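You operate a simulated robot arm through the tools that you are given. There is no shell and no other tool. Be economical: measure what you need, move in short steps, check, and stop when the job is done.

You are at the controls of a simulated robot arm. One attempt, no reset.

Task
Slacken the dolly's three ring bolts so the steel plate lifts for cleaning.
Fine: use the orange socket key and put it back in its pocket.

Only the result counts: the job must be done as asked and must still hold three seconds after the hand-in. Knocking over, shifting, dropping, spilling or breaking anything else fails it.

Robot
A 6-joint arm with a two-finger parallel gripper, fixed in place. Base frame: the origin is at the foot of the arm, x ahead of it, y to its left, z up; the work surface is at about z = 935. Lengths are in mm, angles in degrees, forces in N, time in s.
With the tool pointing down near the work surface it reaches from about 360 to 760 mm from the base axis. Its first joint turns from -66.0 to 66.0 degrees. Payload 2.45 kg.
Tool frame: the origin (TCP) lies between the finger pads and is the grasp point; the fingertips stand 24 mm ahead of it; z points along the fingers, y is the line along which they close. Largest opening 68 mm; finger width 17, thickness 10; the body of the gripper, 40 by 70 mm, starts 41 mm behind the TCP.
Orientation is that of the tool frame in the base frame, as a unit quaternion [x, y, z, w]. With the fingers straight down and closing along the base's y, the tool's x points along the base's -x, its y along +y and its z along -z.

Tools
- The arm moves only by the tool play_rows. Its argument "deltas" is a list of rows, each a list of 7 numbers: the shift along the base's x, y, z in mm, then the turn, a rotation vector about the base's x, y, z in rad, then the opening, from 0 (shut) to 1 (fully open). In form: [[dx, dy, dz, rx, ry, rz, grip], ...]. A call has 1 to 20 rows; each row shifts and turns the commanded pose from where the row before left it. A row lasts 0.2 s, in which the tool goes at most 50 mm and 8.6 degrees; a call with a longer step from one row to the next is refused whole, and so is a gripper value outside its range. A pose out of reach is approached as far as the arm can. The call stops where the force on the tool passes 40 N (or 10 N more than at its start, if that is more) or the arm is blocked; 0.2 s more then pass. The fingers move at their own pace (about 108 mm/s each) and stop on an object; they squeeze with about 25 N. The grip force told is the motor's: it shows also when the fingers shut on nothing. Time passes only in rows, and 0.2 s behind the last, so rows that do not move let the fingers close. It gives the time, the measured TCP pose, the force on the tool (base axes), the opening and the grip force at its end, in the units of the frame above (readings bear some noise), and new pictures: "views" is both (left out), scene, wrist or none.
- Cameras (640 x 400 px; columns grow to the right, rows downward): "scene" is fixed at [173.3, 418.1, 1463.2]; the picture's right is [-0.69, -0.73, 0.00], its down [-0.42, 0.40, -0.82] and it looks along [0.59, -0.56, -0.58] (base axes); focal length 228 px, centre (320, 200). "wrist" rides on the gripper at [84, 11, -75] in the tool frame; the picture's right is [-0.13, 0.99, 0.00], its down [-0.60, -0.08, -0.79] and it looks along [-0.79, -0.10, 0.61] (tool axes); focal length 251 px, centre (320, 200). There is no depth. A picture from a camera that has moved, and an enlarged one, comes with that camera's place and axes in the base frame and with its lens.
- inspect(camera, box): a new picture of the part [left, top, right, bottom] of that camera's present view, enlarged. It takes no simulated time.
- close_job(): hands the job in; it is judged then, once.

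Work in short steps. Places have to be worked out from the pictures, the camera data and where the tool is seen: move nearer, look again, correct. Check each grasp and each placing, and mend what went wrong. You have 120 turns and 170 pictures in all, those below and enlarged ones among them. Open the gripper and draw the arm clear of the work before you hand the job in, unless the task says otherwise; then end with one line.

The tools are called after "Call:" as a command line: name --pt "numbers of a row" for each row, then --argument value for the rest, lists and objects as JSON in quotes. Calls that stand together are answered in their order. play_rows: Moves the arm, as the interface text tells. Its arguments: {"type":"object","properties":{"deltas":{"type":"array","items":{"type":"array","items":{"type":"number"}}},"views":{"type":"string","enum":["both","scene","wrist","none"]}},"required":["deltas"]} The other tools are called the same way: inspect (camera, box) takes an enlarged picture of a part of a camera's view; close_job () hands the job in.

At the start:

```text
clock: 0.0
ee_pos: [486.6, -125.8, 1276.7]
tcp_rot: [0.0, 1.0, 0.0, 0.0]
ft_force: [-0.7, 0.4, 0.0]
gripper_width: 67.9
grasp_force: 0.1
```

scene: 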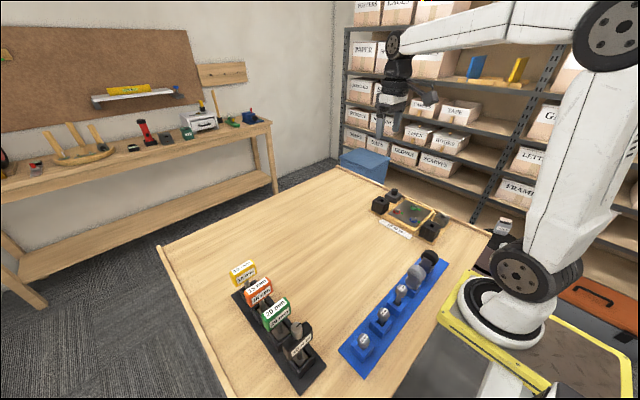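
wrist: 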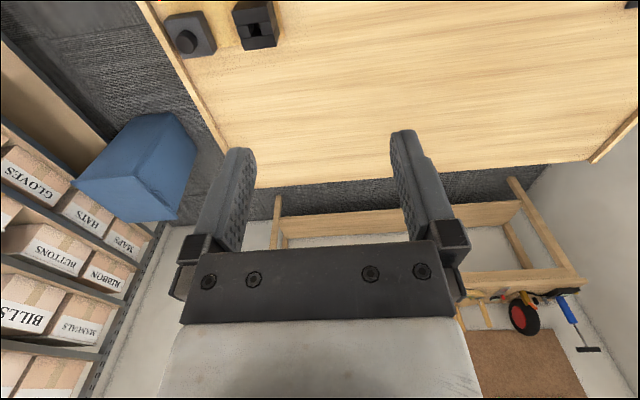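

I'll look closer at the tool racks and the dolly first.

Call:
inspect --camera "scene" --box '[220, 250, 340, 400]'

Call:
inspect --camera "scene" --box '[360, 180, 460, 250]'

Call:
inspect --camera "scene" --box '[330, 240, 450, 390]'

```text
2.67 times, centred on (280, 325) of scene
camera zoom: at [173.3, 418.1, 1463.2], right [-0.69, -0.73, 0.0], down [-0.42, 0.4, -0.82], along [0.59, -0.56, -0.58], focal length 608 px, centre (427, -133)
```

zoom: 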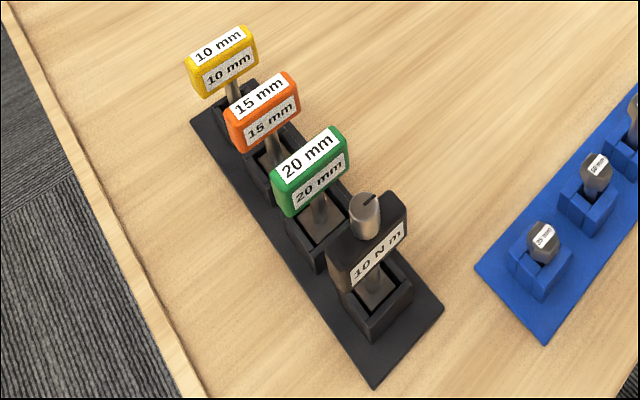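

```text
5.71 times, centred on (410, 215) of scene
camera zoom: at [173.3, 418.1, 1463.2], right [-0.69, -0.73, 0.0], down [-0.42, 0.4, -0.82], along [0.59, -0.56, -0.58], focal length 1302 px, centre (-194, 114)
```

zoom: 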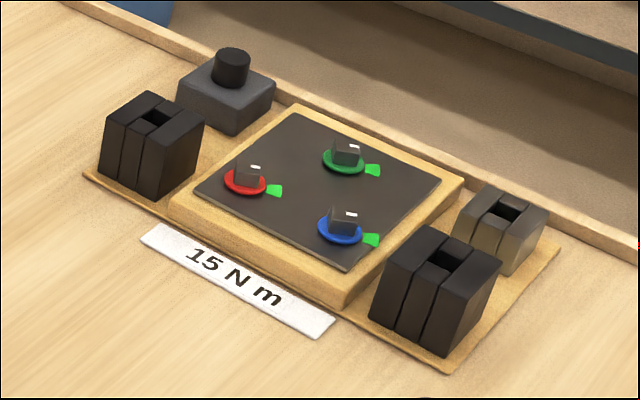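

```text
2.67 times, centred on (390, 315) of scene
camera zoom: at [173.3, 418.1, 1463.2], right [-0.69, -0.73, 0.0], down [-0.42, 0.4, -0.82], along [0.59, -0.56, -0.58], focal length 608 px, centre (133, -107)
```

zoom: 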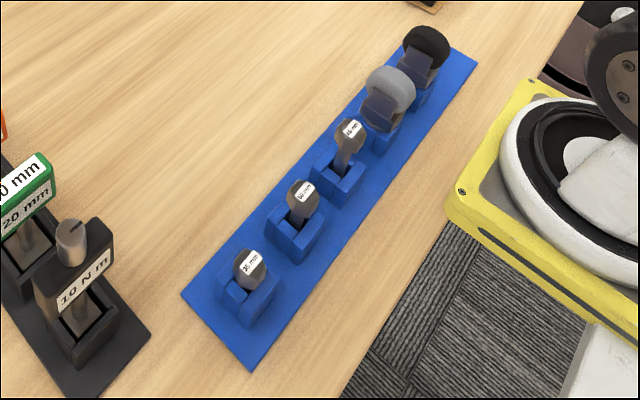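

The orange key is the 15 mm one, and the dolly holds three ringed bolts (red, green, blue). I'll move the wrist camera round to look at the dolly, turning the tool by -90°.

Call:
play_rows --pt "-8 11 -9 0 0 -0.1428 1" --pt "-8 11 -9 0 0 -0.1428 1" --pt "-8 11 -9 0 0 -0.1428 1" --pt "-8 11 -9 0 0 -0.1428 1" --pt "-8 11 -9 0 0 -0.1428 1" --pt "-8 11 -9 0 0 -0.1428 1" --pt "-8 11 -9 0 0 -0.1428 1" --pt "-8 11 -9 0 0 -0.1428 1" --pt "-8 11 -9 0 0 -0.1428 1" --pt "-8 11 -9 0 0 -0.1428 1" --pt "-8 11 -9 0 0 -0.1428 1"

```text
clock: 2.4
ee_pos: [398.2, -4.8, 1175.8]
tcp_rot: [0.708, 0.707, -0.001, 0.0]
ft_force: [0.1, 0.2, -0.3]
gripper_width: 68.0
grasp_force: 0.0
camera wrist: at [409.9, 78.8, 1253.0], right [0.99, -0.13, 0.0], down [-0.08, -0.6, 0.79], along [-0.1, -0.79, -0.61], focal length 251 px, centre (320, 200)
```

scene: 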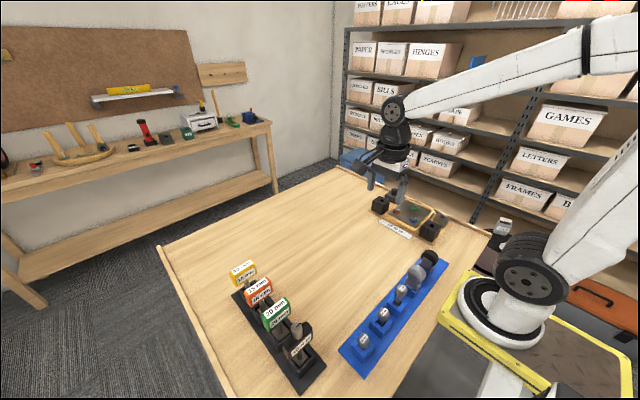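
wrist: 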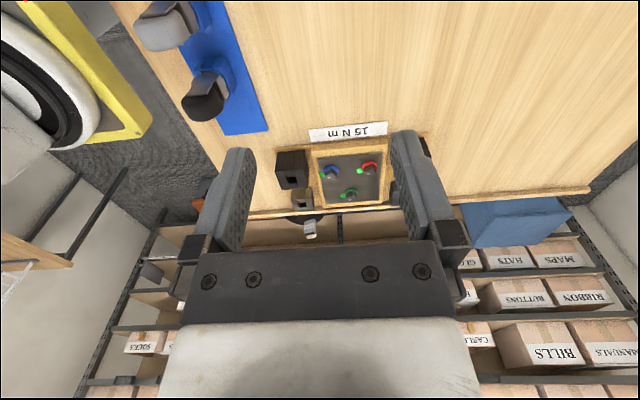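

The dolly is visible between the fingers; I enlarge it.

Call:
inspect --camera "wrist" --box '[250, 110, 450, 235]'

```text
3.20 times, centred on (350, 172) of wrist
camera zoom: at [409.9, 78.8, 1253.0], right [0.99, -0.13, 0.0], down [-0.08, -0.6, 0.79], along [-0.1, -0.79, -0.61], focal length 805 px, centre (224, 288)
```

zoom: 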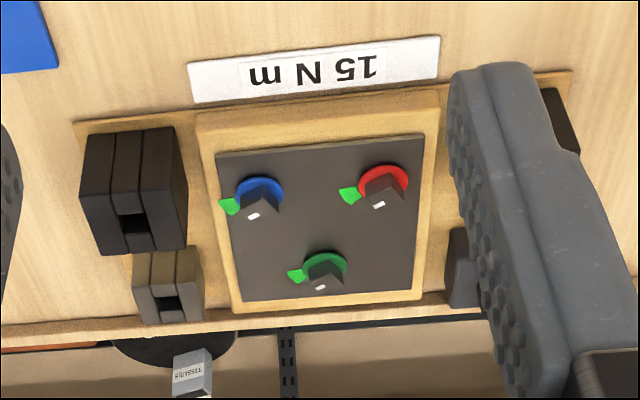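

The bolts' white marks stand off from green wedges on the plate. I'll go nearer with the tool tilted so the camera looks steeply down at the plate.

Call:
play_rows --pt "2 -20 -12 0.05 0 0 1" --pt "2 -20 -12 0.05 0 0 1" --pt "2 -20 -12 0.05 0 0 1" --pt "2 -20 -12 0.05 0 0 1" --pt "2 -20 -12 0.05 0 0 1" --pt "2 -20 -10 0.05 0 0 1" --pt "2 -20 -10 0.05 0 0 1" --pt "2 -20 -10 0.05 0 0 1" --pt "2 -20 -10 0.05 0 0 1" --pt "2 -20 -10 0.05 0 0 1" --views "wrist"

```text
clock: 4.6
ee_pos: [419.7, -206.7, 1068.9]
tcp_rot: [0.685, 0.685, 0.175, -0.175]
ft_force: [0.3, -0.9, -0.9]
gripper_width: 68.1
grasp_force: 0.0
camera wrist: at [430.7, -168.3, 1175.8], right [0.99, -0.11, -0.06], down [-0.08, -0.91, 0.41], along [-0.1, -0.4, -0.91], focal length 251 px, centre (320, 200)
```

wrist: 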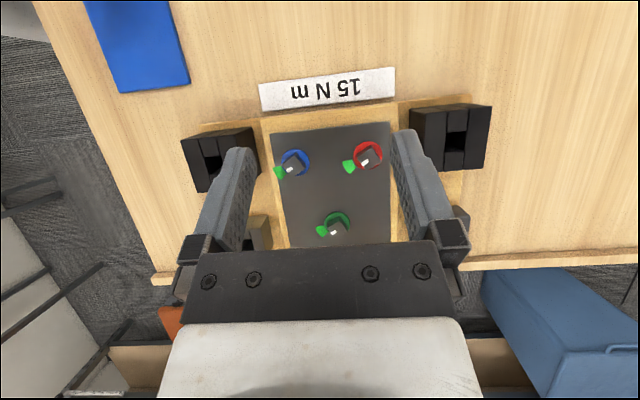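

Call:
inspect --camera "wrist" --box '[240, 110, 420, 250]'

```text
2.86 times, centred on (330, 180) of wrist
camera zoom: at [430.7, -168.3, 1175.8], right [0.99, -0.11, -0.06], down [-0.08, -0.91, 0.41], along [-0.1, -0.4, -0.91], focal length 718 px, centre (291, 257)
```

zoom: 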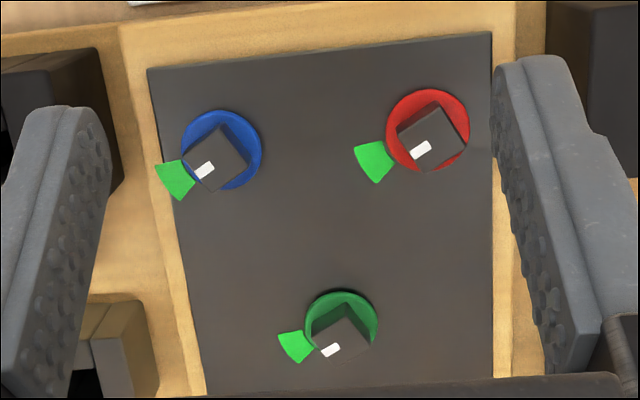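

Call:
inspect --camera "wrist" --box '[270, 135, 334, 185]'

Call:
inspect --camera "wrist" --box '[335, 130, 399, 180]'

Call:
inspect --camera "wrist" --box '[305, 200, 369, 250]'

```text
8.00 times, centred on (302, 160) of wrist
camera zoom: at [430.7, -168.3, 1175.8], right [0.99, -0.11, -0.06], down [-0.08, -0.91, 0.41], along [-0.1, -0.4, -0.91], focal length 2012 px, centre (464, 520)
```

zoom: 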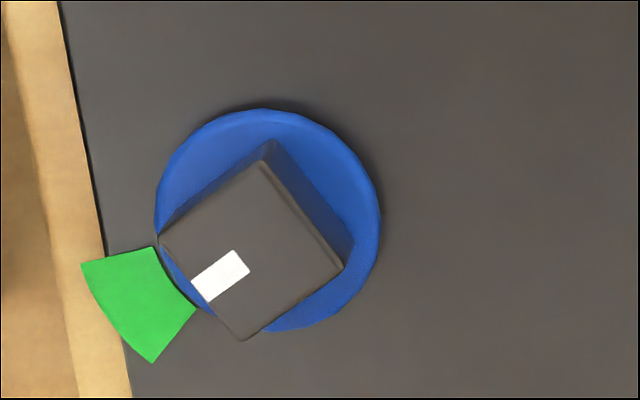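

```text
8.00 times, centred on (367, 155) of wrist
camera zoom: at [430.7, -168.3, 1175.8], right [0.99, -0.11, -0.06], down [-0.08, -0.91, 0.41], along [-0.1, -0.4, -0.91], focal length 2012 px, centre (-56, 560)
```

zoom: 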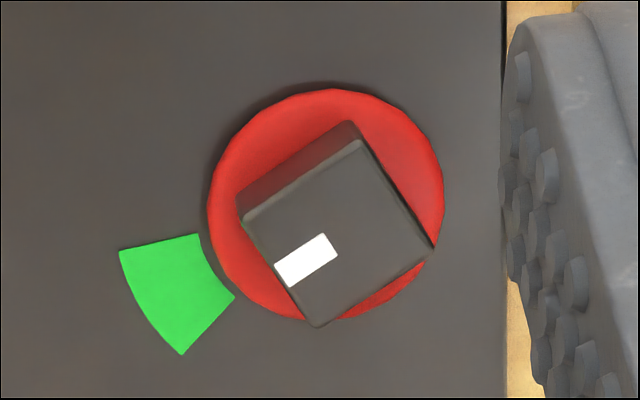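

```text
8.00 times, centred on (337, 225) of wrist
camera zoom: at [430.7, -168.3, 1175.8], right [0.99, -0.11, -0.06], down [-0.08, -0.91, 0.41], along [-0.1, -0.4, -0.91], focal length 2012 px, centre (184, 0)
```

zoom: 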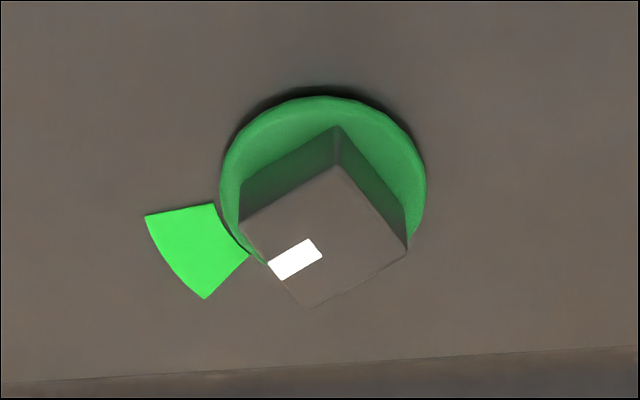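

The marks point along the green wedges at about 205–210°, so all three bolts look tight and the square heads sit at about 31° yaw. Next I raise the tool and go over to look at the key rack.

Call:
play_rows --pt "0 5 40 0 0 0 1" --pt "0 10 40 0 0 0 1" --pt "0 30 32 0 0 0 1" --pt "-4 45 0 0 0 0 1" --pt "-4 45 0 0 0 0 1" --pt "-4 45 0 0 0 0 1" --pt "-4 45 0 0 0 0 1" --pt "-4 45 0 0 0 0 1" --pt "-4 45 0 0 0 0 1" --pt "-4 45 0 0 0 0 1" --pt "-4 45 0 0 0 0 1" --pt "-4 45 0 0 0 0 1" --pt "-8 45 0 0 0 0 1" --views "wrist"

```text
clock: 7.4
ee_pos: [375.9, 291.6, 1179.5]
tcp_rot: [0.685, 0.685, 0.174, -0.175]
ft_force: [-0.1, 0.4, -0.1]
gripper_width: 68.1
grasp_force: 0.0
camera wrist: at [386.7, 329.9, 1287.7], right [0.99, -0.11, -0.06], down [-0.08, -0.91, 0.41], along [-0.1, -0.4, -0.91], focal length 251 px, centre (320, 200)
```

wrist: 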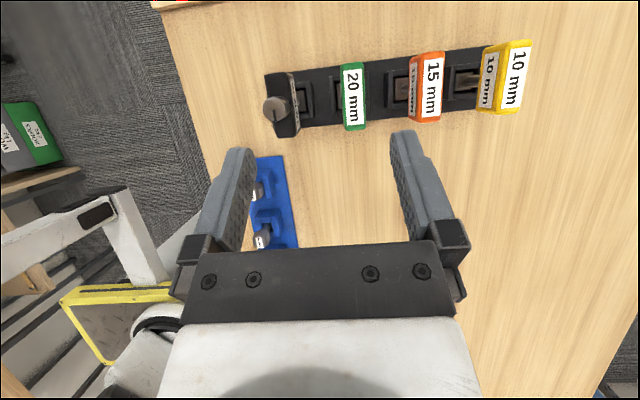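

My earlier scene zoom offset was off. Both cameras now put the orange handle near (475, 320, ~1020), and I centre the wrist camera over it.

Call:
play_rows --pt "35 7 -20 0 0 0 1" --pt "35 7 -20 0 0 0 1" --pt "33 7 -20 0 0 0 1" --pt "0 0 0 0 0 0 1" --views "wrist"

Call:
inspect --camera "wrist" --box '[220, 10, 420, 135]'

```text
clock: 8.4
ee_pos: [478.3, 312.2, 1118.6]
tcp_rot: [0.685, 0.685, 0.175, -0.176]
ft_force: [0.1, -0.3, -0.3]
gripper_width: 68.0
grasp_force: 0.0
camera wrist: at [489.4, 349.3, 1226.0], right [0.99, -0.11, -0.06], down [-0.08, -0.91, 0.41], along [-0.1, -0.4, -0.91], focal length 251 px, centre (320, 200)
```

wrist: 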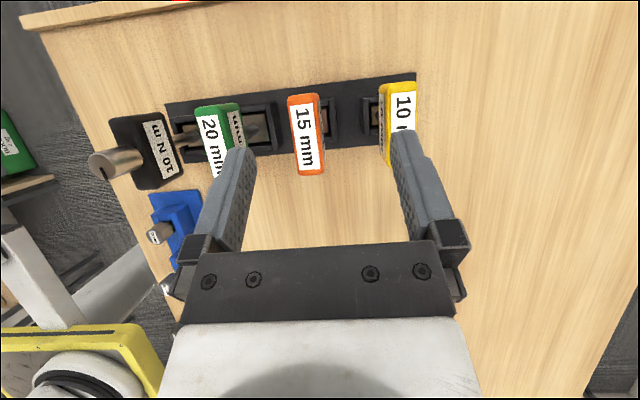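

```text
3.20 times, centred on (320, 72) of wrist
camera zoom: at [489.4, 349.3, 1226.0], right [0.99, -0.11, -0.06], down [-0.08, -0.91, 0.41], along [-0.1, -0.4, -0.91], focal length 805 px, centre (320, 608)
```

zoom: 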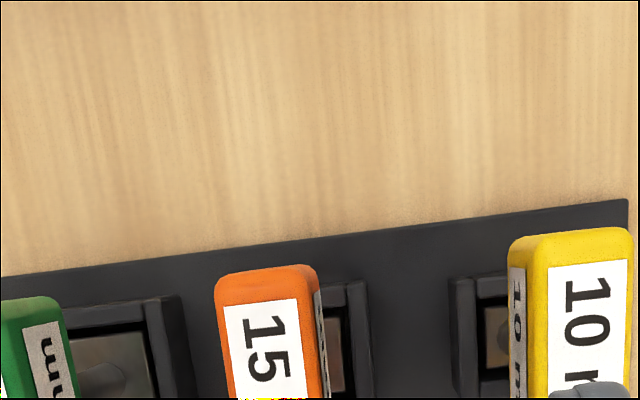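

Triangulating gives the orange handle top centre at about (467, 322, 1053), aligned with y. I bring the tool vertical above it with a narrower opening and check both views.

Call:
play_rows --pt "-1.1 1 0 -0.05 0 0 0.75" --pt "-1.1 1 0 -0.05 0 0 0.75" --pt "-1.1 1 0 -0.05 0 0 0.75" --pt "-1.1 1 0 -0.05 0 0 0.75" --pt "-1.1 1 0 -0.05 0 0 0.75" --pt "-1.1 1 0 -0.05 0 0 0.75" --pt "-1.1 1 0 -0.05 0 0 0.75" --pt "-1.1 1 0 -0.05 0 0 0.75" --pt "-1.1 1 0 -0.05 0 0 0.75" --pt "-1.1 1 0 -0.05 0 0 0.75" --pt "0 0 0 0 0 0 0.75"

Call:
inspect --camera "scene" --box '[210, 220, 338, 300]'

```text
clock: 10.8
ee_pos: [465.6, 322.1, 1119.3]
tcp_rot: [0.707, 0.707, 0.0, 0.001]
ft_force: [-0.1, 1.2, 0.3]
gripper_width: 50.9
grasp_force: 0.0
camera wrist: at [477.5, 405.5, 1195.8], right [0.99, -0.13, 0.0], down [-0.08, -0.6, 0.79], along [-0.1, -0.79, -0.61], focal length 251 px, centre (320, 200)
```

scene: 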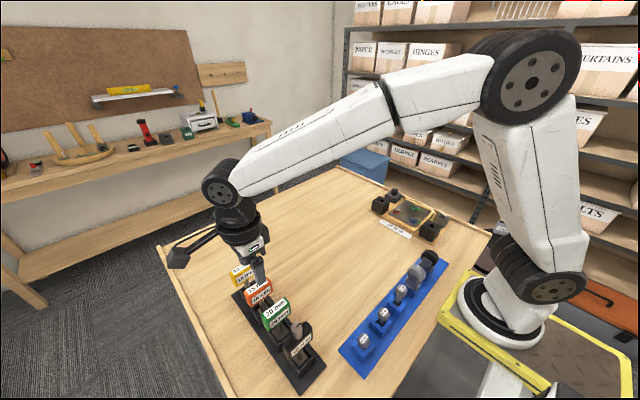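
wrist: 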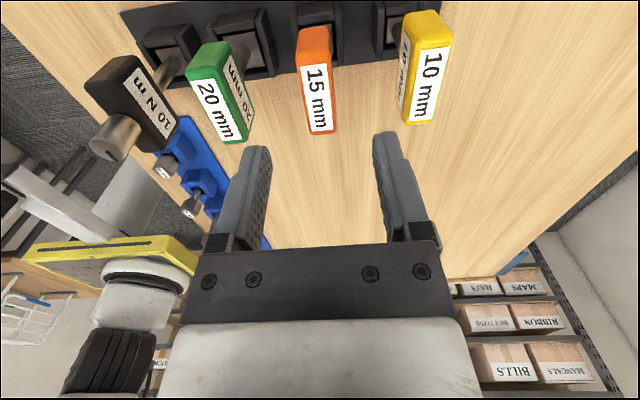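

```text
5.00 times, centred on (274, 260) of scene
camera zoom: at [173.3, 418.1, 1463.2], right [-0.69, -0.73, 0.0], down [-0.42, 0.4, -0.82], along [0.59, -0.56, -0.58], focal length 1139 px, centre (550, -100)
```

zoom: 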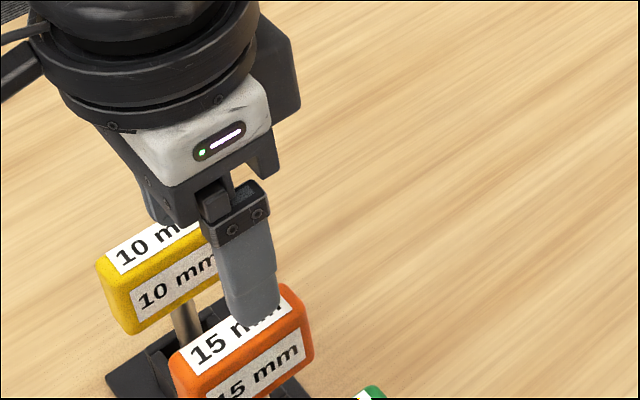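

The handle lies centred below the fingers, spanning about z 1015–1053. I descend to TCP z≈1036 and look before closing.

Call:
play_rows --pt "0 0 -20 0 0 0 0.75" --pt "0 0 -20 0 0 0 0.75" --pt "0 0 -20 0 0 0 0.75" --pt "0 0 -13 0 0 0 0.75" --pt "0 0 -10 0 0 0 0.75" --pt "0 0 0 0 0 0 0.75"

Call:
inspect --camera "scene" --box '[210, 240, 338, 320]'

```text
clock: 12.2
ee_pos: [465.4, 321.1, 1037.2]
tcp_rot: [0.707, 0.707, 0.001, 0.001]
ft_force: [0.2, 0.7, -0.2]
gripper_width: 50.9
grasp_force: 0.0
camera wrist: at [476.9, 405.0, 1113.2], right [0.99, -0.13, 0.0], down [-0.08, -0.6, 0.79], along [-0.1, -0.79, -0.61], focal length 251 px, centre (320, 200)
```

scene: 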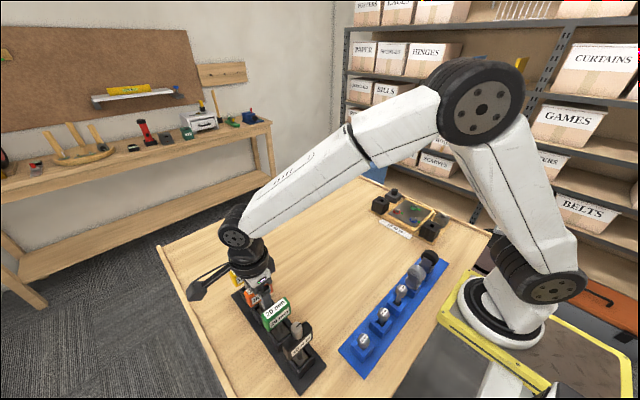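
wrist: 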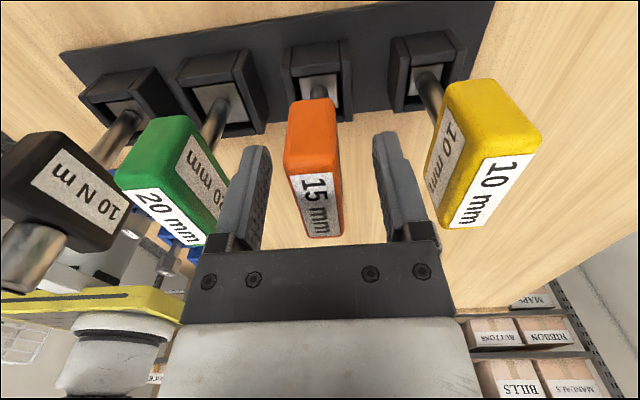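

```text
5.00 times, centred on (274, 280) of scene
camera zoom: at [173.3, 418.1, 1463.2], right [-0.69, -0.73, 0.0], down [-0.42, 0.4, -0.82], along [0.59, -0.56, -0.58], focal length 1139 px, centre (550, -200)
```

zoom: 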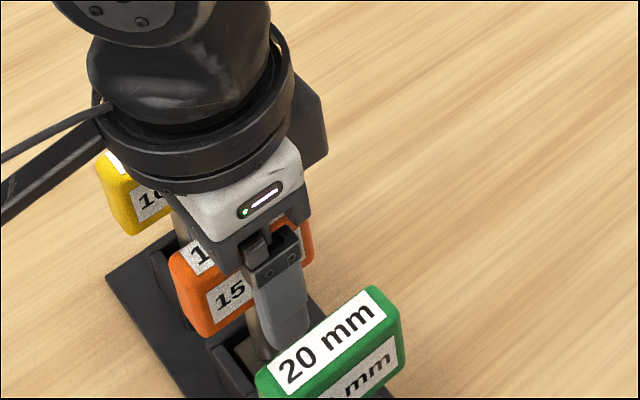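

The handle (z≈1012–1056) is squarely between the fingers, so I close on it.

Call:
play_rows --pt "0 0 0 0 0 0 0.3" --pt "0 0 0 0 0 0 0" --pt "0 0 0 0 0 0 0" --pt "0 0 0 0 0 0 0" --views "wrist"

```text
clock: 13.2
ee_pos: [465.7, 320.6, 1036.8]
tcp_rot: [0.707, 0.707, 0.0, 0.0]
ft_force: [-0.4, 0.0, 0.5]
gripper_width: 19.7
grasp_force: 25.3
camera wrist: at [477.0, 404.9, 1113.3], right [0.99, -0.13, 0.0], down [-0.08, -0.6, 0.79], along [-0.1, -0.79, -0.61], focal length 251 px, centre (320, 200)
```

wrist: 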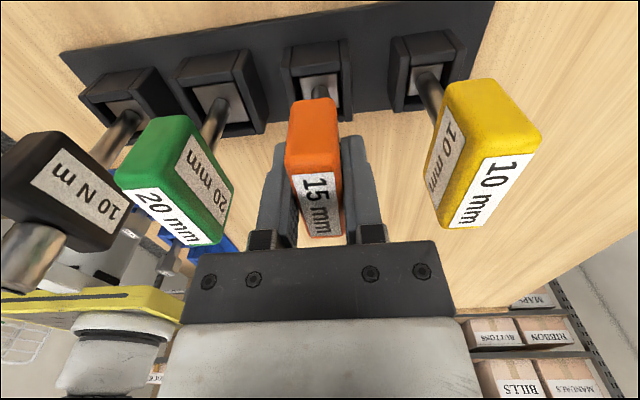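

The grip is firm at 19.7 mm. I lift straight up and check that the key comes out.

Call:
play_rows --pt "0 0 5 0 0 0 0" --pt "0 0 10 0 0 0 0" --pt "0 0 20 0 0 0 0" --pt "0 0 25 0 0 0 0" --pt "0 0 30 0 0 0 0" --pt "0 0 30 0 0 0 0" --pt "0 0 20 0 0 0 0"

Call:
inspect --camera "scene" --box '[200, 200, 360, 300]'

```text
clock: 14.8
ee_pos: [467.2, 320.9, 1178.0]
tcp_rot: [0.708, 0.707, 0.001, 0.0]
ft_force: [-0.2, -0.9, -2.7]
gripper_width: 19.9
grasp_force: 24.5
camera wrist: at [478.7, 405.3, 1254.0], right [0.99, -0.13, 0.0], down [-0.08, -0.6, 0.79], along [-0.1, -0.79, -0.61], focal length 251 px, centre (320, 200)
```

scene: 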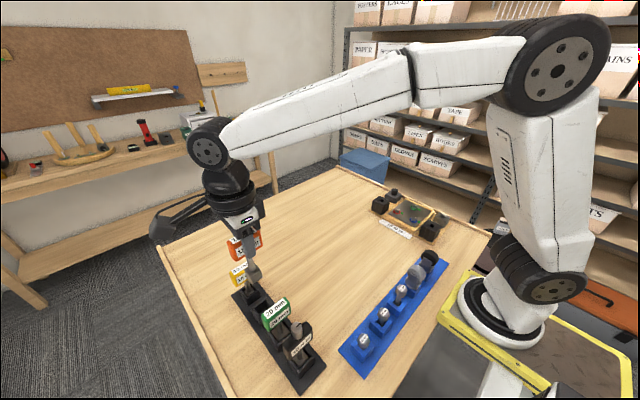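
wrist: 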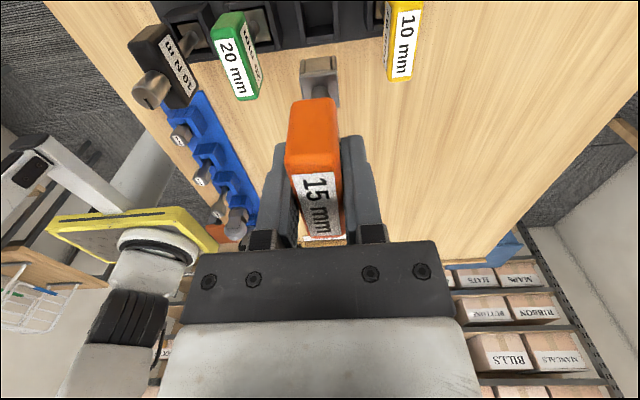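

```text
4.00 times, centred on (280, 250) of scene
camera zoom: at [173.4, 418.1, 1463.2], right [-0.69, -0.73, 0.0], down [-0.42, 0.4, -0.82], along [0.59, -0.56, -0.58], focal length 911 px, centre (480, 0)
```

zoom: 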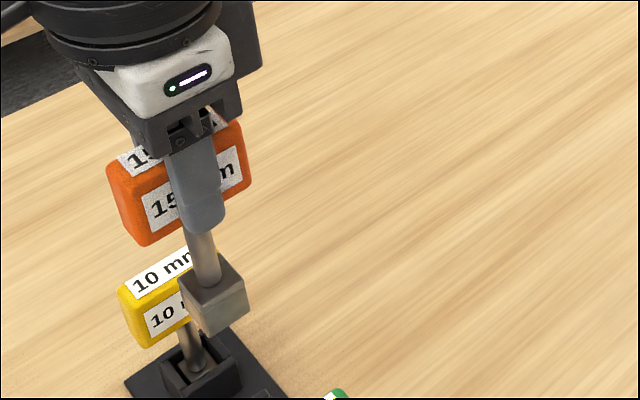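

The key is out, with a square socket aligned to the handle. I zoom on the socket to get its offset from the tool.

Call:
inspect --camera "wrist" --box '[280, 45, 360, 95]'

Call:
inspect --camera "scene" --box '[230, 230, 278, 290]'

```text
8.00 times, centred on (320, 70) of wrist
camera zoom: at [478.7, 405.3, 1254.0], right [0.99, -0.13, 0.0], down [-0.08, -0.6, 0.79], along [-0.1, -0.79, -0.61], focal length 2012 px, centre (320, 1240)
```

zoom: 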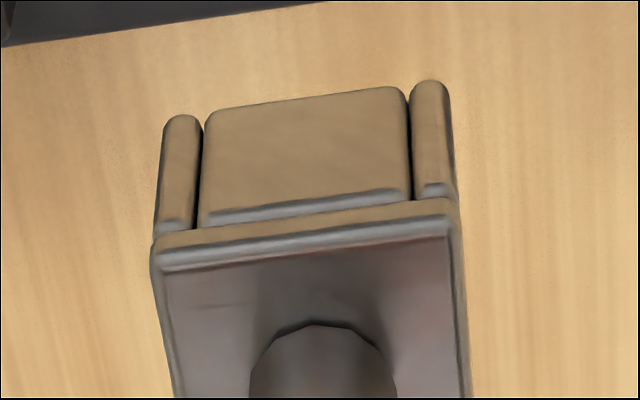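

```text
6.67 times, centred on (254, 260) of scene
camera zoom: at [173.4, 418.1, 1463.2], right [-0.69, -0.73, 0.0], down [-0.42, 0.4, -0.82], along [0.59, -0.56, -0.58], focal length 1519 px, centre (760, -200)
```

zoom: 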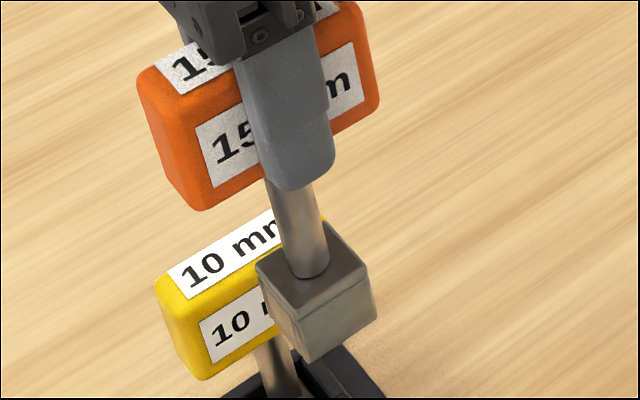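

The socket bottom sits about 96 mm below the TCP and is centred. I carry it over to the red bolt at a safe height, adding 31° yaw to match the square heads.

Call:
play_rows --pt "-1 -30 0 0 0 0 0" --pt "-1 -40 0 0 0 0 0" --pt "-1 -40 0 0 0 0 0" --pt "-1 -40 0 0 0 0 0" --pt "-1 -40 0 0 0 0.06 0" --pt "-1 -40 0 0 0 0.06 0" --pt "-1 -40 0 0 0 0.06 0" --pt "-1 -40 0 0 0 0.06 0" --pt "-1 -40 0 0 0 0.06 0" --pt "-1 -40 0 0 0 0.06 0" --pt "-1 -40 0 0 0 0.06 0" --pt "-1 -40 0 0 0 0.06 0" --pt "-1 -40 0 0 0 0.061 0" --pt "-1 -34 -20 0 0 0 0" --pt "-1 0 -30 0 0 0 0" --pt "0 0 0 0 0 0 0"

Call:
inspect --camera "wrist" --box '[240, 20, 400, 120]'

Call:
inspect --camera "scene" --box '[360, 170, 456, 230]'

```text
clock: 18.2
ee_pos: [453.0, -222.8, 1125.9]
tcp_rot: [0.491, 0.871, 0.0, 0.001]
ft_force: [-0.5, -0.1, -2.5]
gripper_width: 19.7
grasp_force: 24.9
camera wrist: at [420.1, -145.1, 1202.0], right [0.92, 0.4, 0.0], down [0.24, -0.56, 0.79], along [0.32, -0.73, -0.61], focal length 251 px, centre (320, 200)
```

scene: 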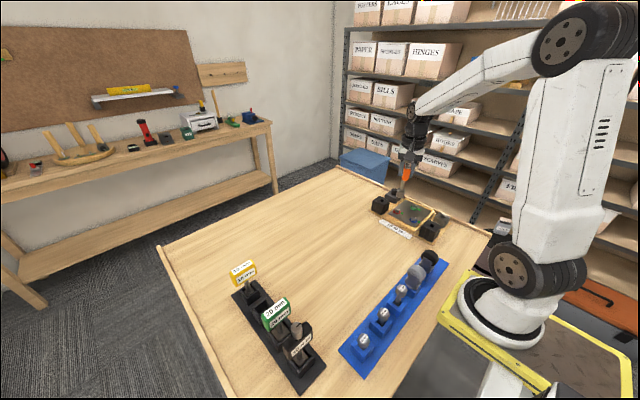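
wrist: 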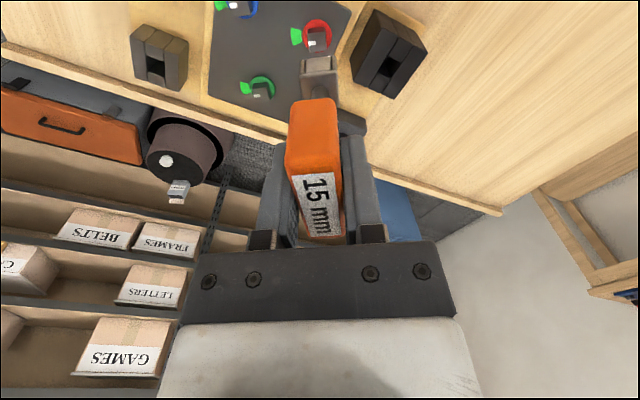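

```text
4.00 times, centred on (320, 70) of wrist
camera zoom: at [420.1, -145.1, 1202.0], right [0.92, 0.4, 0.0], down [0.24, -0.56, 0.79], along [0.32, -0.73, -0.61], focal length 1006 px, centre (320, 720)
```

zoom: 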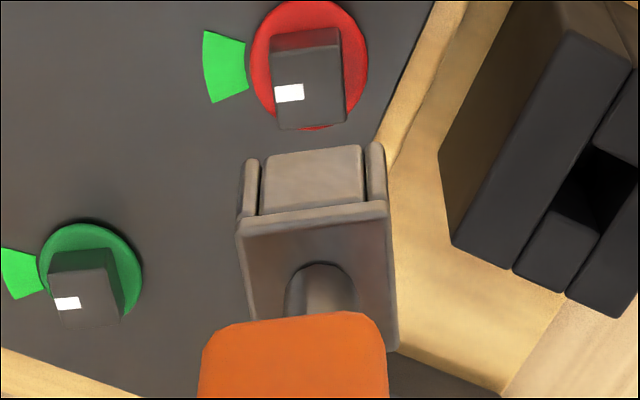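

```text
6.67 times, centred on (408, 200) of scene
camera zoom: at [173.4, 418.0, 1463.2], right [-0.69, -0.73, 0.0], down [-0.42, 0.4, -0.82], along [0.59, -0.56, -0.58], focal length 1519 px, centre (-267, 200)
```

zoom: 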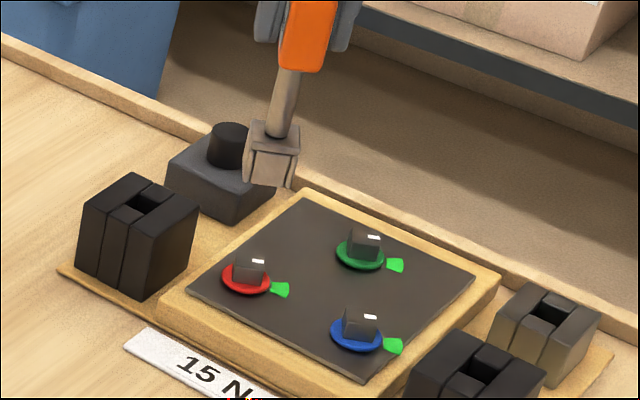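

Yaw matches within about 1°. Combining the views, the red head top is near (455, -230, ~956), so I shift there and lower to about 15 mm above it for a closer look.

Call:
play_rows --pt "1 -3 -20 0 0 0 0" --pt "1 -3 -15 0 0 0 0" --pt "0 0 -15 0 0 0 0" --pt "0 0 0 0 0 0 0" --views "none"

Call:
inspect --camera "wrist" --box '[256, 10, 384, 90]'

Call:
inspect --camera "scene" --box '[376, 180, 440, 220]'

```text
clock: 19.2
ee_pos: [453.8, -229.6, 1075.2]
tcp_rot: [0.492, 0.87, 0.0, 0.0]
ft_force: [-0.5, -0.4, -1.8]
gripper_width: 19.9
grasp_force: 25.8
```

```text
5.00 times, centred on (320, 50) of wrist
camera zoom: at [420.5, -151.1, 1152.4], right [0.92, 0.4, 0.0], down [0.24, -0.56, 0.79], along [0.32, -0.73, -0.61], focal length 1257 px, centre (320, 950)
```

zoom: 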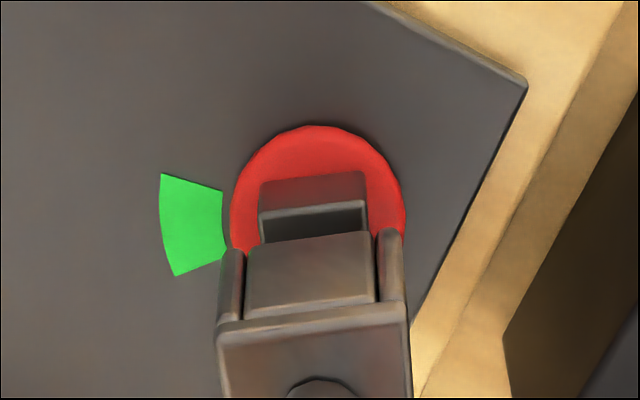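

```text
10.00 times, centred on (408, 200) of scene
camera zoom: at [173.4, 418.1, 1463.2], right [-0.69, -0.73, 0.0], down [-0.42, 0.4, -0.82], along [0.59, -0.56, -0.58], focal length 2278 px, centre (-560, 200)
```

zoom: 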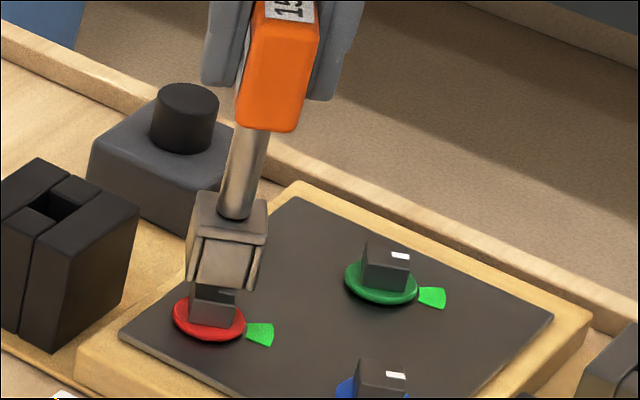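

Both views show the socket lined up over the red head with about 20 mm to go. I lower 16 mm and check.

Call:
play_rows --pt "0 0 -6 0 0 0 0" --pt "0 0 -5 0 0 0 0" --pt "0 0 -3 0 0 0 0" --pt "0 0 -2 0 0 0 0" --pt "0 0 0 0 0 0 0" --views "none"

Call:
inspect --camera "wrist" --box '[272, 20, 368, 80]'

Call:
inspect --camera "scene" --box '[376, 190, 424, 220]'

```text
clock: 20.4
ee_pos: [454.2, -228.5, 1062.1]
tcp_rot: [0.493, 0.87, 0.0, 0.002]
ft_force: [6.2, -1.0, 18.2]
gripper_width: 20.0
grasp_force: 24.9
```

```text
6.67 times, centred on (320, 50) of wrist
camera zoom: at [420.8, -151.5, 1138.0], right [0.92, 0.4, 0.0], down [0.24, -0.56, 0.8], along [0.32, -0.73, -0.61], focal length 1676 px, centre (320, 1200)
```

zoom: 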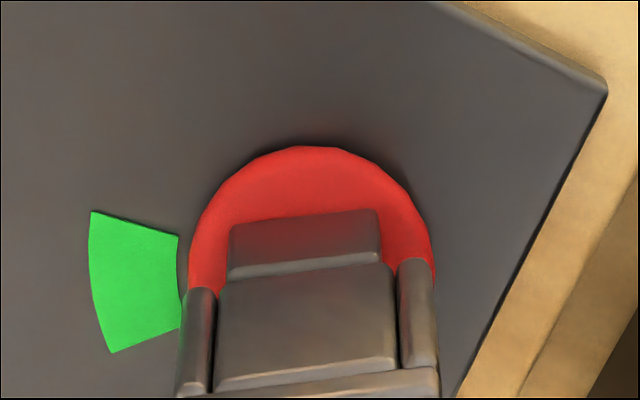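

```text
13.33 times, centred on (400, 205) of scene
camera zoom: at [173.2, 418.2, 1463.2], right [-0.69, -0.73, 0.0], down [-0.42, 0.4, -0.82], along [0.59, -0.56, -0.58], focal length 3038 px, centre (-747, 133)
```

zoom: 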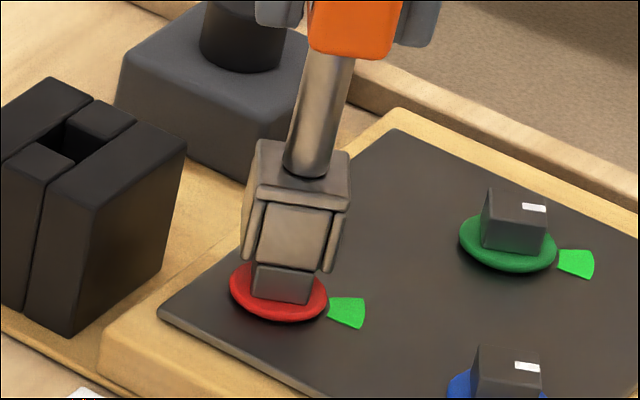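

It touched the head's rim (18 N) off-centre. Reconciling heights, the head top is at about z 972, so its true centre is about 3.5 mm further toward +y. I raise, shift, and look again.

Call:
play_rows --pt "0 0 4 0 0 0 0" --pt "0 0 6 0 0 0 0" --pt "-0.8 3.6 0 0 0 0 0" --pt "0 0 0 0 0 0 0" --views "none"

Call:
inspect --camera "wrist" --box '[272, 20, 368, 80]'

Call:
inspect --camera "scene" --box '[376, 190, 424, 220]'

```text
clock: 21.4
ee_pos: [453.2, -224.7, 1070.7]
tcp_rot: [0.492, 0.871, -0.001, -0.001]
ft_force: [0.3, -0.2, -2.5]
gripper_width: 20.1
grasp_force: 24.6
```

```text
6.67 times, centred on (320, 50) of wrist
camera zoom: at [419.3, -147.5, 1147.2], right [0.92, 0.4, 0.0], down [0.24, -0.56, 0.79], along [0.32, -0.73, -0.61], focal length 1676 px, centre (320, 1200)
```

zoom: 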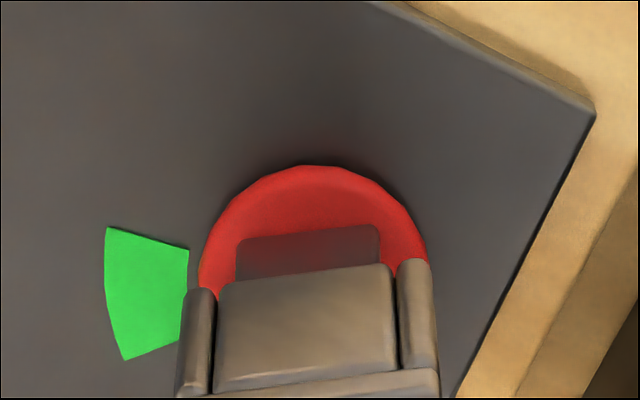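

```text
13.33 times, centred on (400, 205) of scene
camera zoom: at [173.4, 418.1, 1463.2], right [-0.69, -0.73, 0.0], down [-0.42, 0.4, -0.82], along [0.59, -0.56, -0.58], focal length 3038 px, centre (-747, 133)
```

zoom: 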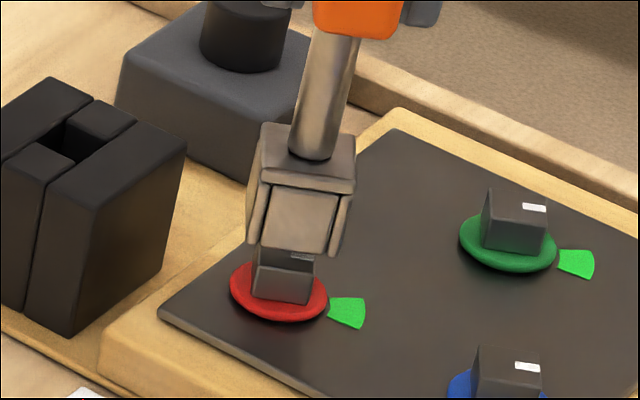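

Columns line up, and geometry puts the head top at about 972. I lower in small steps and watch the force.

Call:
play_rows --pt "0 0 -4 0 0 0 0" --pt "0 0 -3 0 0 0 0" --pt "0 0 -2 0 0 0 0" --pt "0 0 -2 0 0 0 0" --pt "0 0 0 0 0 0 0" --views "none"

Call:
inspect --camera "wrist" --box '[272, 20, 368, 80]'

Call:
inspect --camera "scene" --box '[376, 190, 424, 220]'

```text
clock: 22.6
ee_pos: [453.3, -225.0, 1060.8]
tcp_rot: [0.493, 0.87, 0.0, 0.003]
ft_force: [-1.0, -1.7, 19.7]
gripper_width: 19.7
grasp_force: 25.4
```

```text
6.67 times, centred on (320, 50) of wrist
camera zoom: at [420.2, -147.7, 1136.5], right [0.92, 0.4, 0.0], down [0.24, -0.56, 0.8], along [0.32, -0.73, -0.61], focal length 1676 px, centre (320, 1200)
```

zoom: 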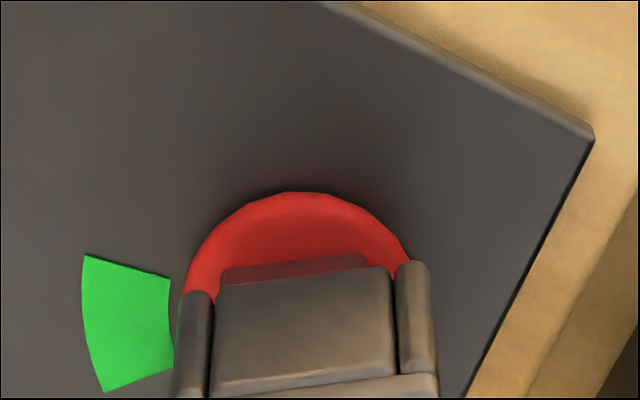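

```text
13.33 times, centred on (400, 205) of scene
camera zoom: at [173.1, 418.2, 1463.2], right [-0.69, -0.73, 0.0], down [-0.42, 0.4, -0.82], along [0.59, -0.56, -0.58], focal length 3038 px, centre (-747, 133)
```

zoom: 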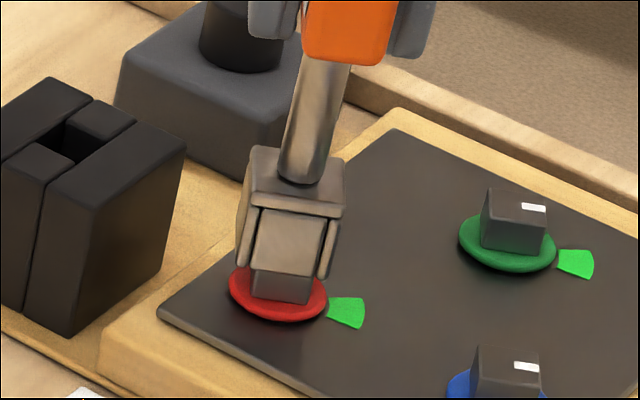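

It is still resting on the rim; the head appears about 1 mm left and 1.3 mm toward the camera. I lift slightly, correct and try again.

Call:
play_rows --pt "0 0 4 0 0 0 0" --pt "-1.4 0.8 0 0 0 0 0" --pt "0 0 -2 0 0 0 0" --pt "0 0 -2 0 0 0 0" --pt "0 0 -1 0 0 0 0" --pt "0 0 0 0 0 0 0" --views "none"

Call:
inspect --camera "wrist" --box '[272, 20, 368, 80]'

Call:
inspect --camera "scene" --box '[376, 190, 424, 220]'

```text
clock: 24.0
ee_pos: [452.3, -225.3, 1060.3]
tcp_rot: [0.493, 0.87, 0.0, 0.003]
ft_force: [1.5, 1.5, 19.7]
gripper_width: 20.0
grasp_force: 25.1
```

```text
6.67 times, centred on (320, 50) of wrist
camera zoom: at [417.9, -147.3, 1135.6], right [0.92, 0.4, 0.0], down [0.24, -0.56, 0.8], along [0.32, -0.73, -0.61], focal length 1676 px, centre (320, 1200)
```

zoom: 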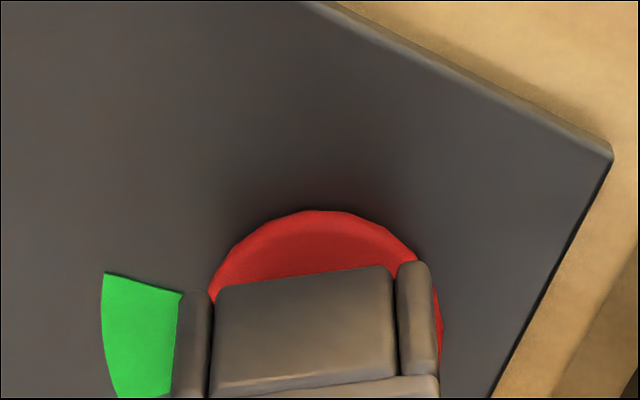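

```text
13.33 times, centred on (400, 205) of scene
camera zoom: at [173.1, 418.3, 1463.2], right [-0.69, -0.73, 0.0], down [-0.42, 0.4, -0.82], along [0.59, -0.56, -0.58], focal length 3038 px, centre (-747, 133)
```

zoom: 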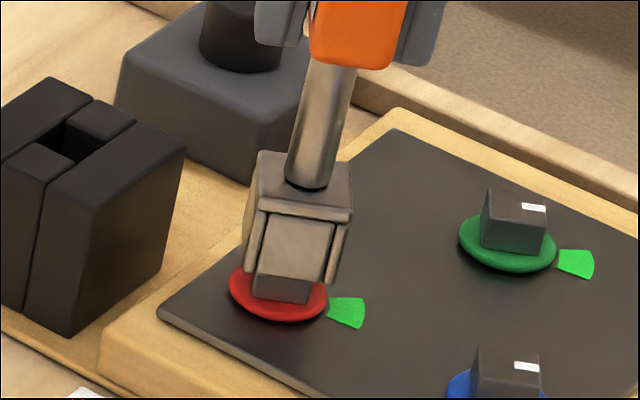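

The ring now sits right of the socket, so pressing is disturbing the alignment. I lift clear and re-measure freely.

Call:
play_rows --pt "0 0 6 0 0 0 0" --pt "0 0 0 0 0 0 0" --pt "0 0 0 0 0 0 0" --views "none"

Call:
inspect --camera "wrist" --box '[272, 20, 368, 80]'

Call:
inspect --camera "scene" --box '[376, 190, 424, 220]'

```text
clock: 24.8
ee_pos: [451.8, -225.1, 1064.6]
tcp_rot: [0.493, 0.87, -0.001, -0.001]
ft_force: [0.1, 0.6, -1.1]
gripper_width: 20.0
grasp_force: 24.9
```

```text
6.67 times, centred on (320, 50) of wrist
camera zoom: at [417.7, -146.9, 1140.6], right [0.92, 0.4, 0.0], down [0.24, -0.56, 0.79], along [0.32, -0.73, -0.61], focal length 1676 px, centre (320, 1200)
```

zoom: 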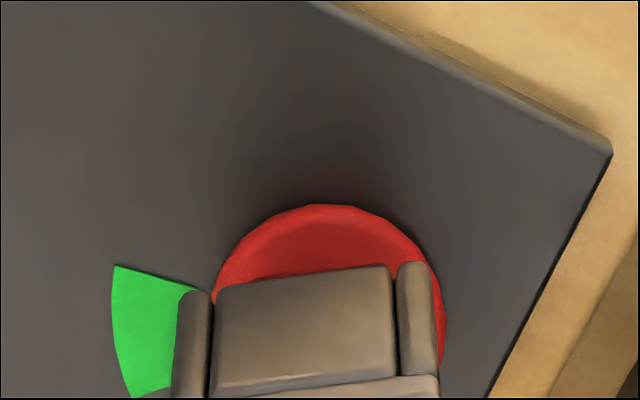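

```text
13.33 times, centred on (400, 205) of scene
camera zoom: at [173.4, 418.1, 1463.2], right [-0.69, -0.73, 0.0], down [-0.42, 0.4, -0.82], along [0.59, -0.56, -0.58], focal length 3038 px, centre (-747, 133)
```

zoom: 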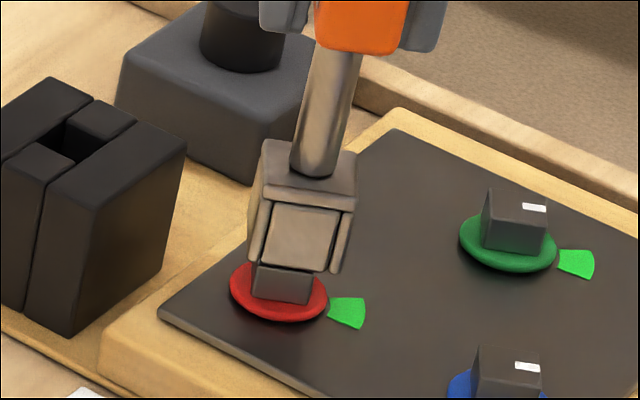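

Measured freely, the key needs about (+1.3, -0.3) mm, and the head edges look about 2° less in yaw than the socket. I apply both and lower gently.

Call:
play_rows --pt "1.3 -0.4 0 0 0 -0.03 0" --pt "0 0 -2 0 0 0 0" --pt "0 0 -1 0 0 0 0" --pt "0 0 -1 0 0 0 0" --pt "0 0 -1 0 0 0 0" --views "none"

Call:
inspect --camera "wrist" --box '[272, 20, 368, 80]'

Call:
inspect --camera "scene" --box '[376, 190, 424, 220]'

```text
clock: 26.0
ee_pos: [452.3, -226.0, 1060.0]
tcp_rot: [0.506, 0.863, -0.001, -0.001]
ft_force: [-0.1, 0.3, -2.4]
gripper_width: 19.9
grasp_force: 24.6
```

```text
6.67 times, centred on (320, 50) of wrist
camera zoom: at [421.5, -146.9, 1136.4], right [0.93, 0.37, 0.0], down [0.23, -0.56, 0.79], along [0.3, -0.74, -0.61], focal length 1676 px, centre (320, 1200)
```

zoom: 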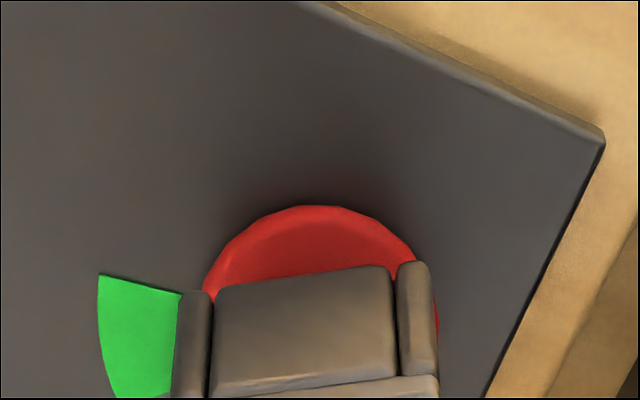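

```text
13.33 times, centred on (400, 205) of scene
camera zoom: at [173.4, 418.1, 1463.2], right [-0.69, -0.73, 0.0], down [-0.42, 0.4, -0.82], along [0.59, -0.56, -0.58], focal length 3038 px, centre (-747, 133)
```

zoom: 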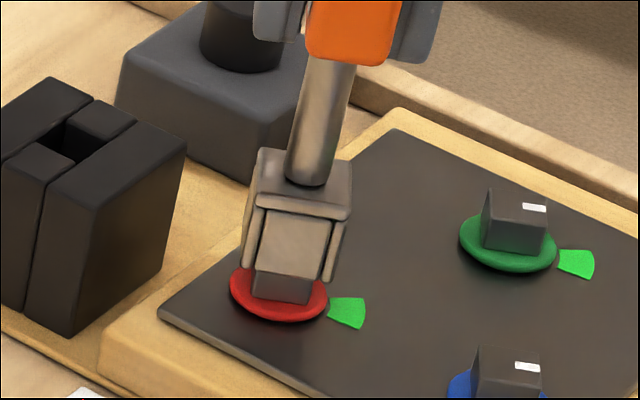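

There is no contact yet at z 1060, and the ring centre lines up. I continue down in 1 mm steps.

Call:
play_rows --pt "0 0 -1 0 0 0 0" --pt "0 0 -1 0 0 0 0" --pt "0 0 -1 0 0 0 0" --pt "0 0 -1 0 0 0 0" --views "none"

Call:
inspect --camera "wrist" --box '[272, 20, 368, 80]'

Call:
inspect --camera "scene" --box '[376, 190, 424, 220]'

```text
clock: 27.0
ee_pos: [452.7, -224.6, 1056.0]
tcp_rot: [0.505, 0.863, 0.0, 0.0]
ft_force: [1.0, -2.4, -1.1]
gripper_width: 19.5
grasp_force: 24.6
```

```text
6.67 times, centred on (320, 50) of wrist
camera zoom: at [421.6, -146.5, 1131.9], right [0.93, 0.37, 0.0], down [0.23, -0.56, 0.79], along [0.3, -0.74, -0.61], focal length 1676 px, centre (320, 1200)
```

zoom: 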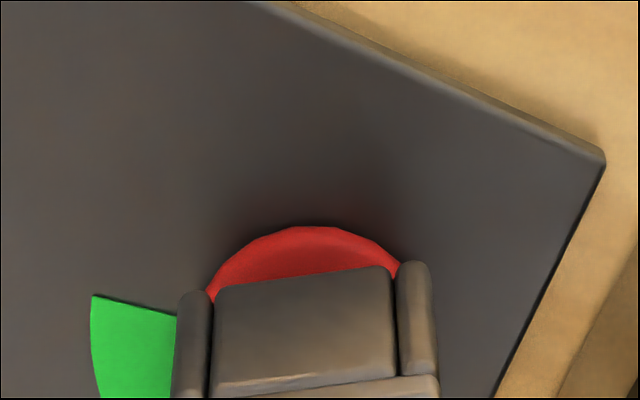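

```text
13.33 times, centred on (400, 205) of scene
camera zoom: at [173.4, 418.0, 1463.2], right [-0.69, -0.73, 0.0], down [-0.42, 0.4, -0.82], along [0.59, -0.56, -0.58], focal length 3038 px, centre (-747, 133)
```

zoom: 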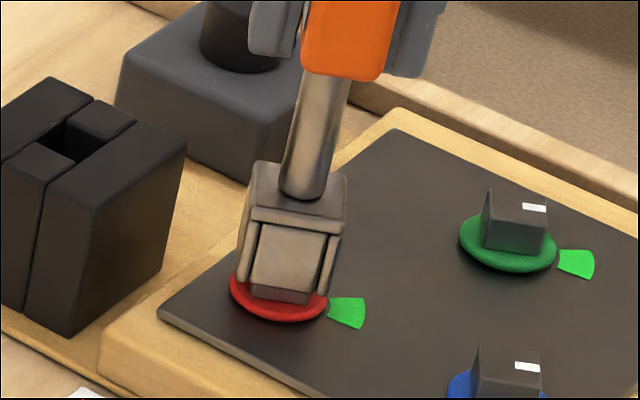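

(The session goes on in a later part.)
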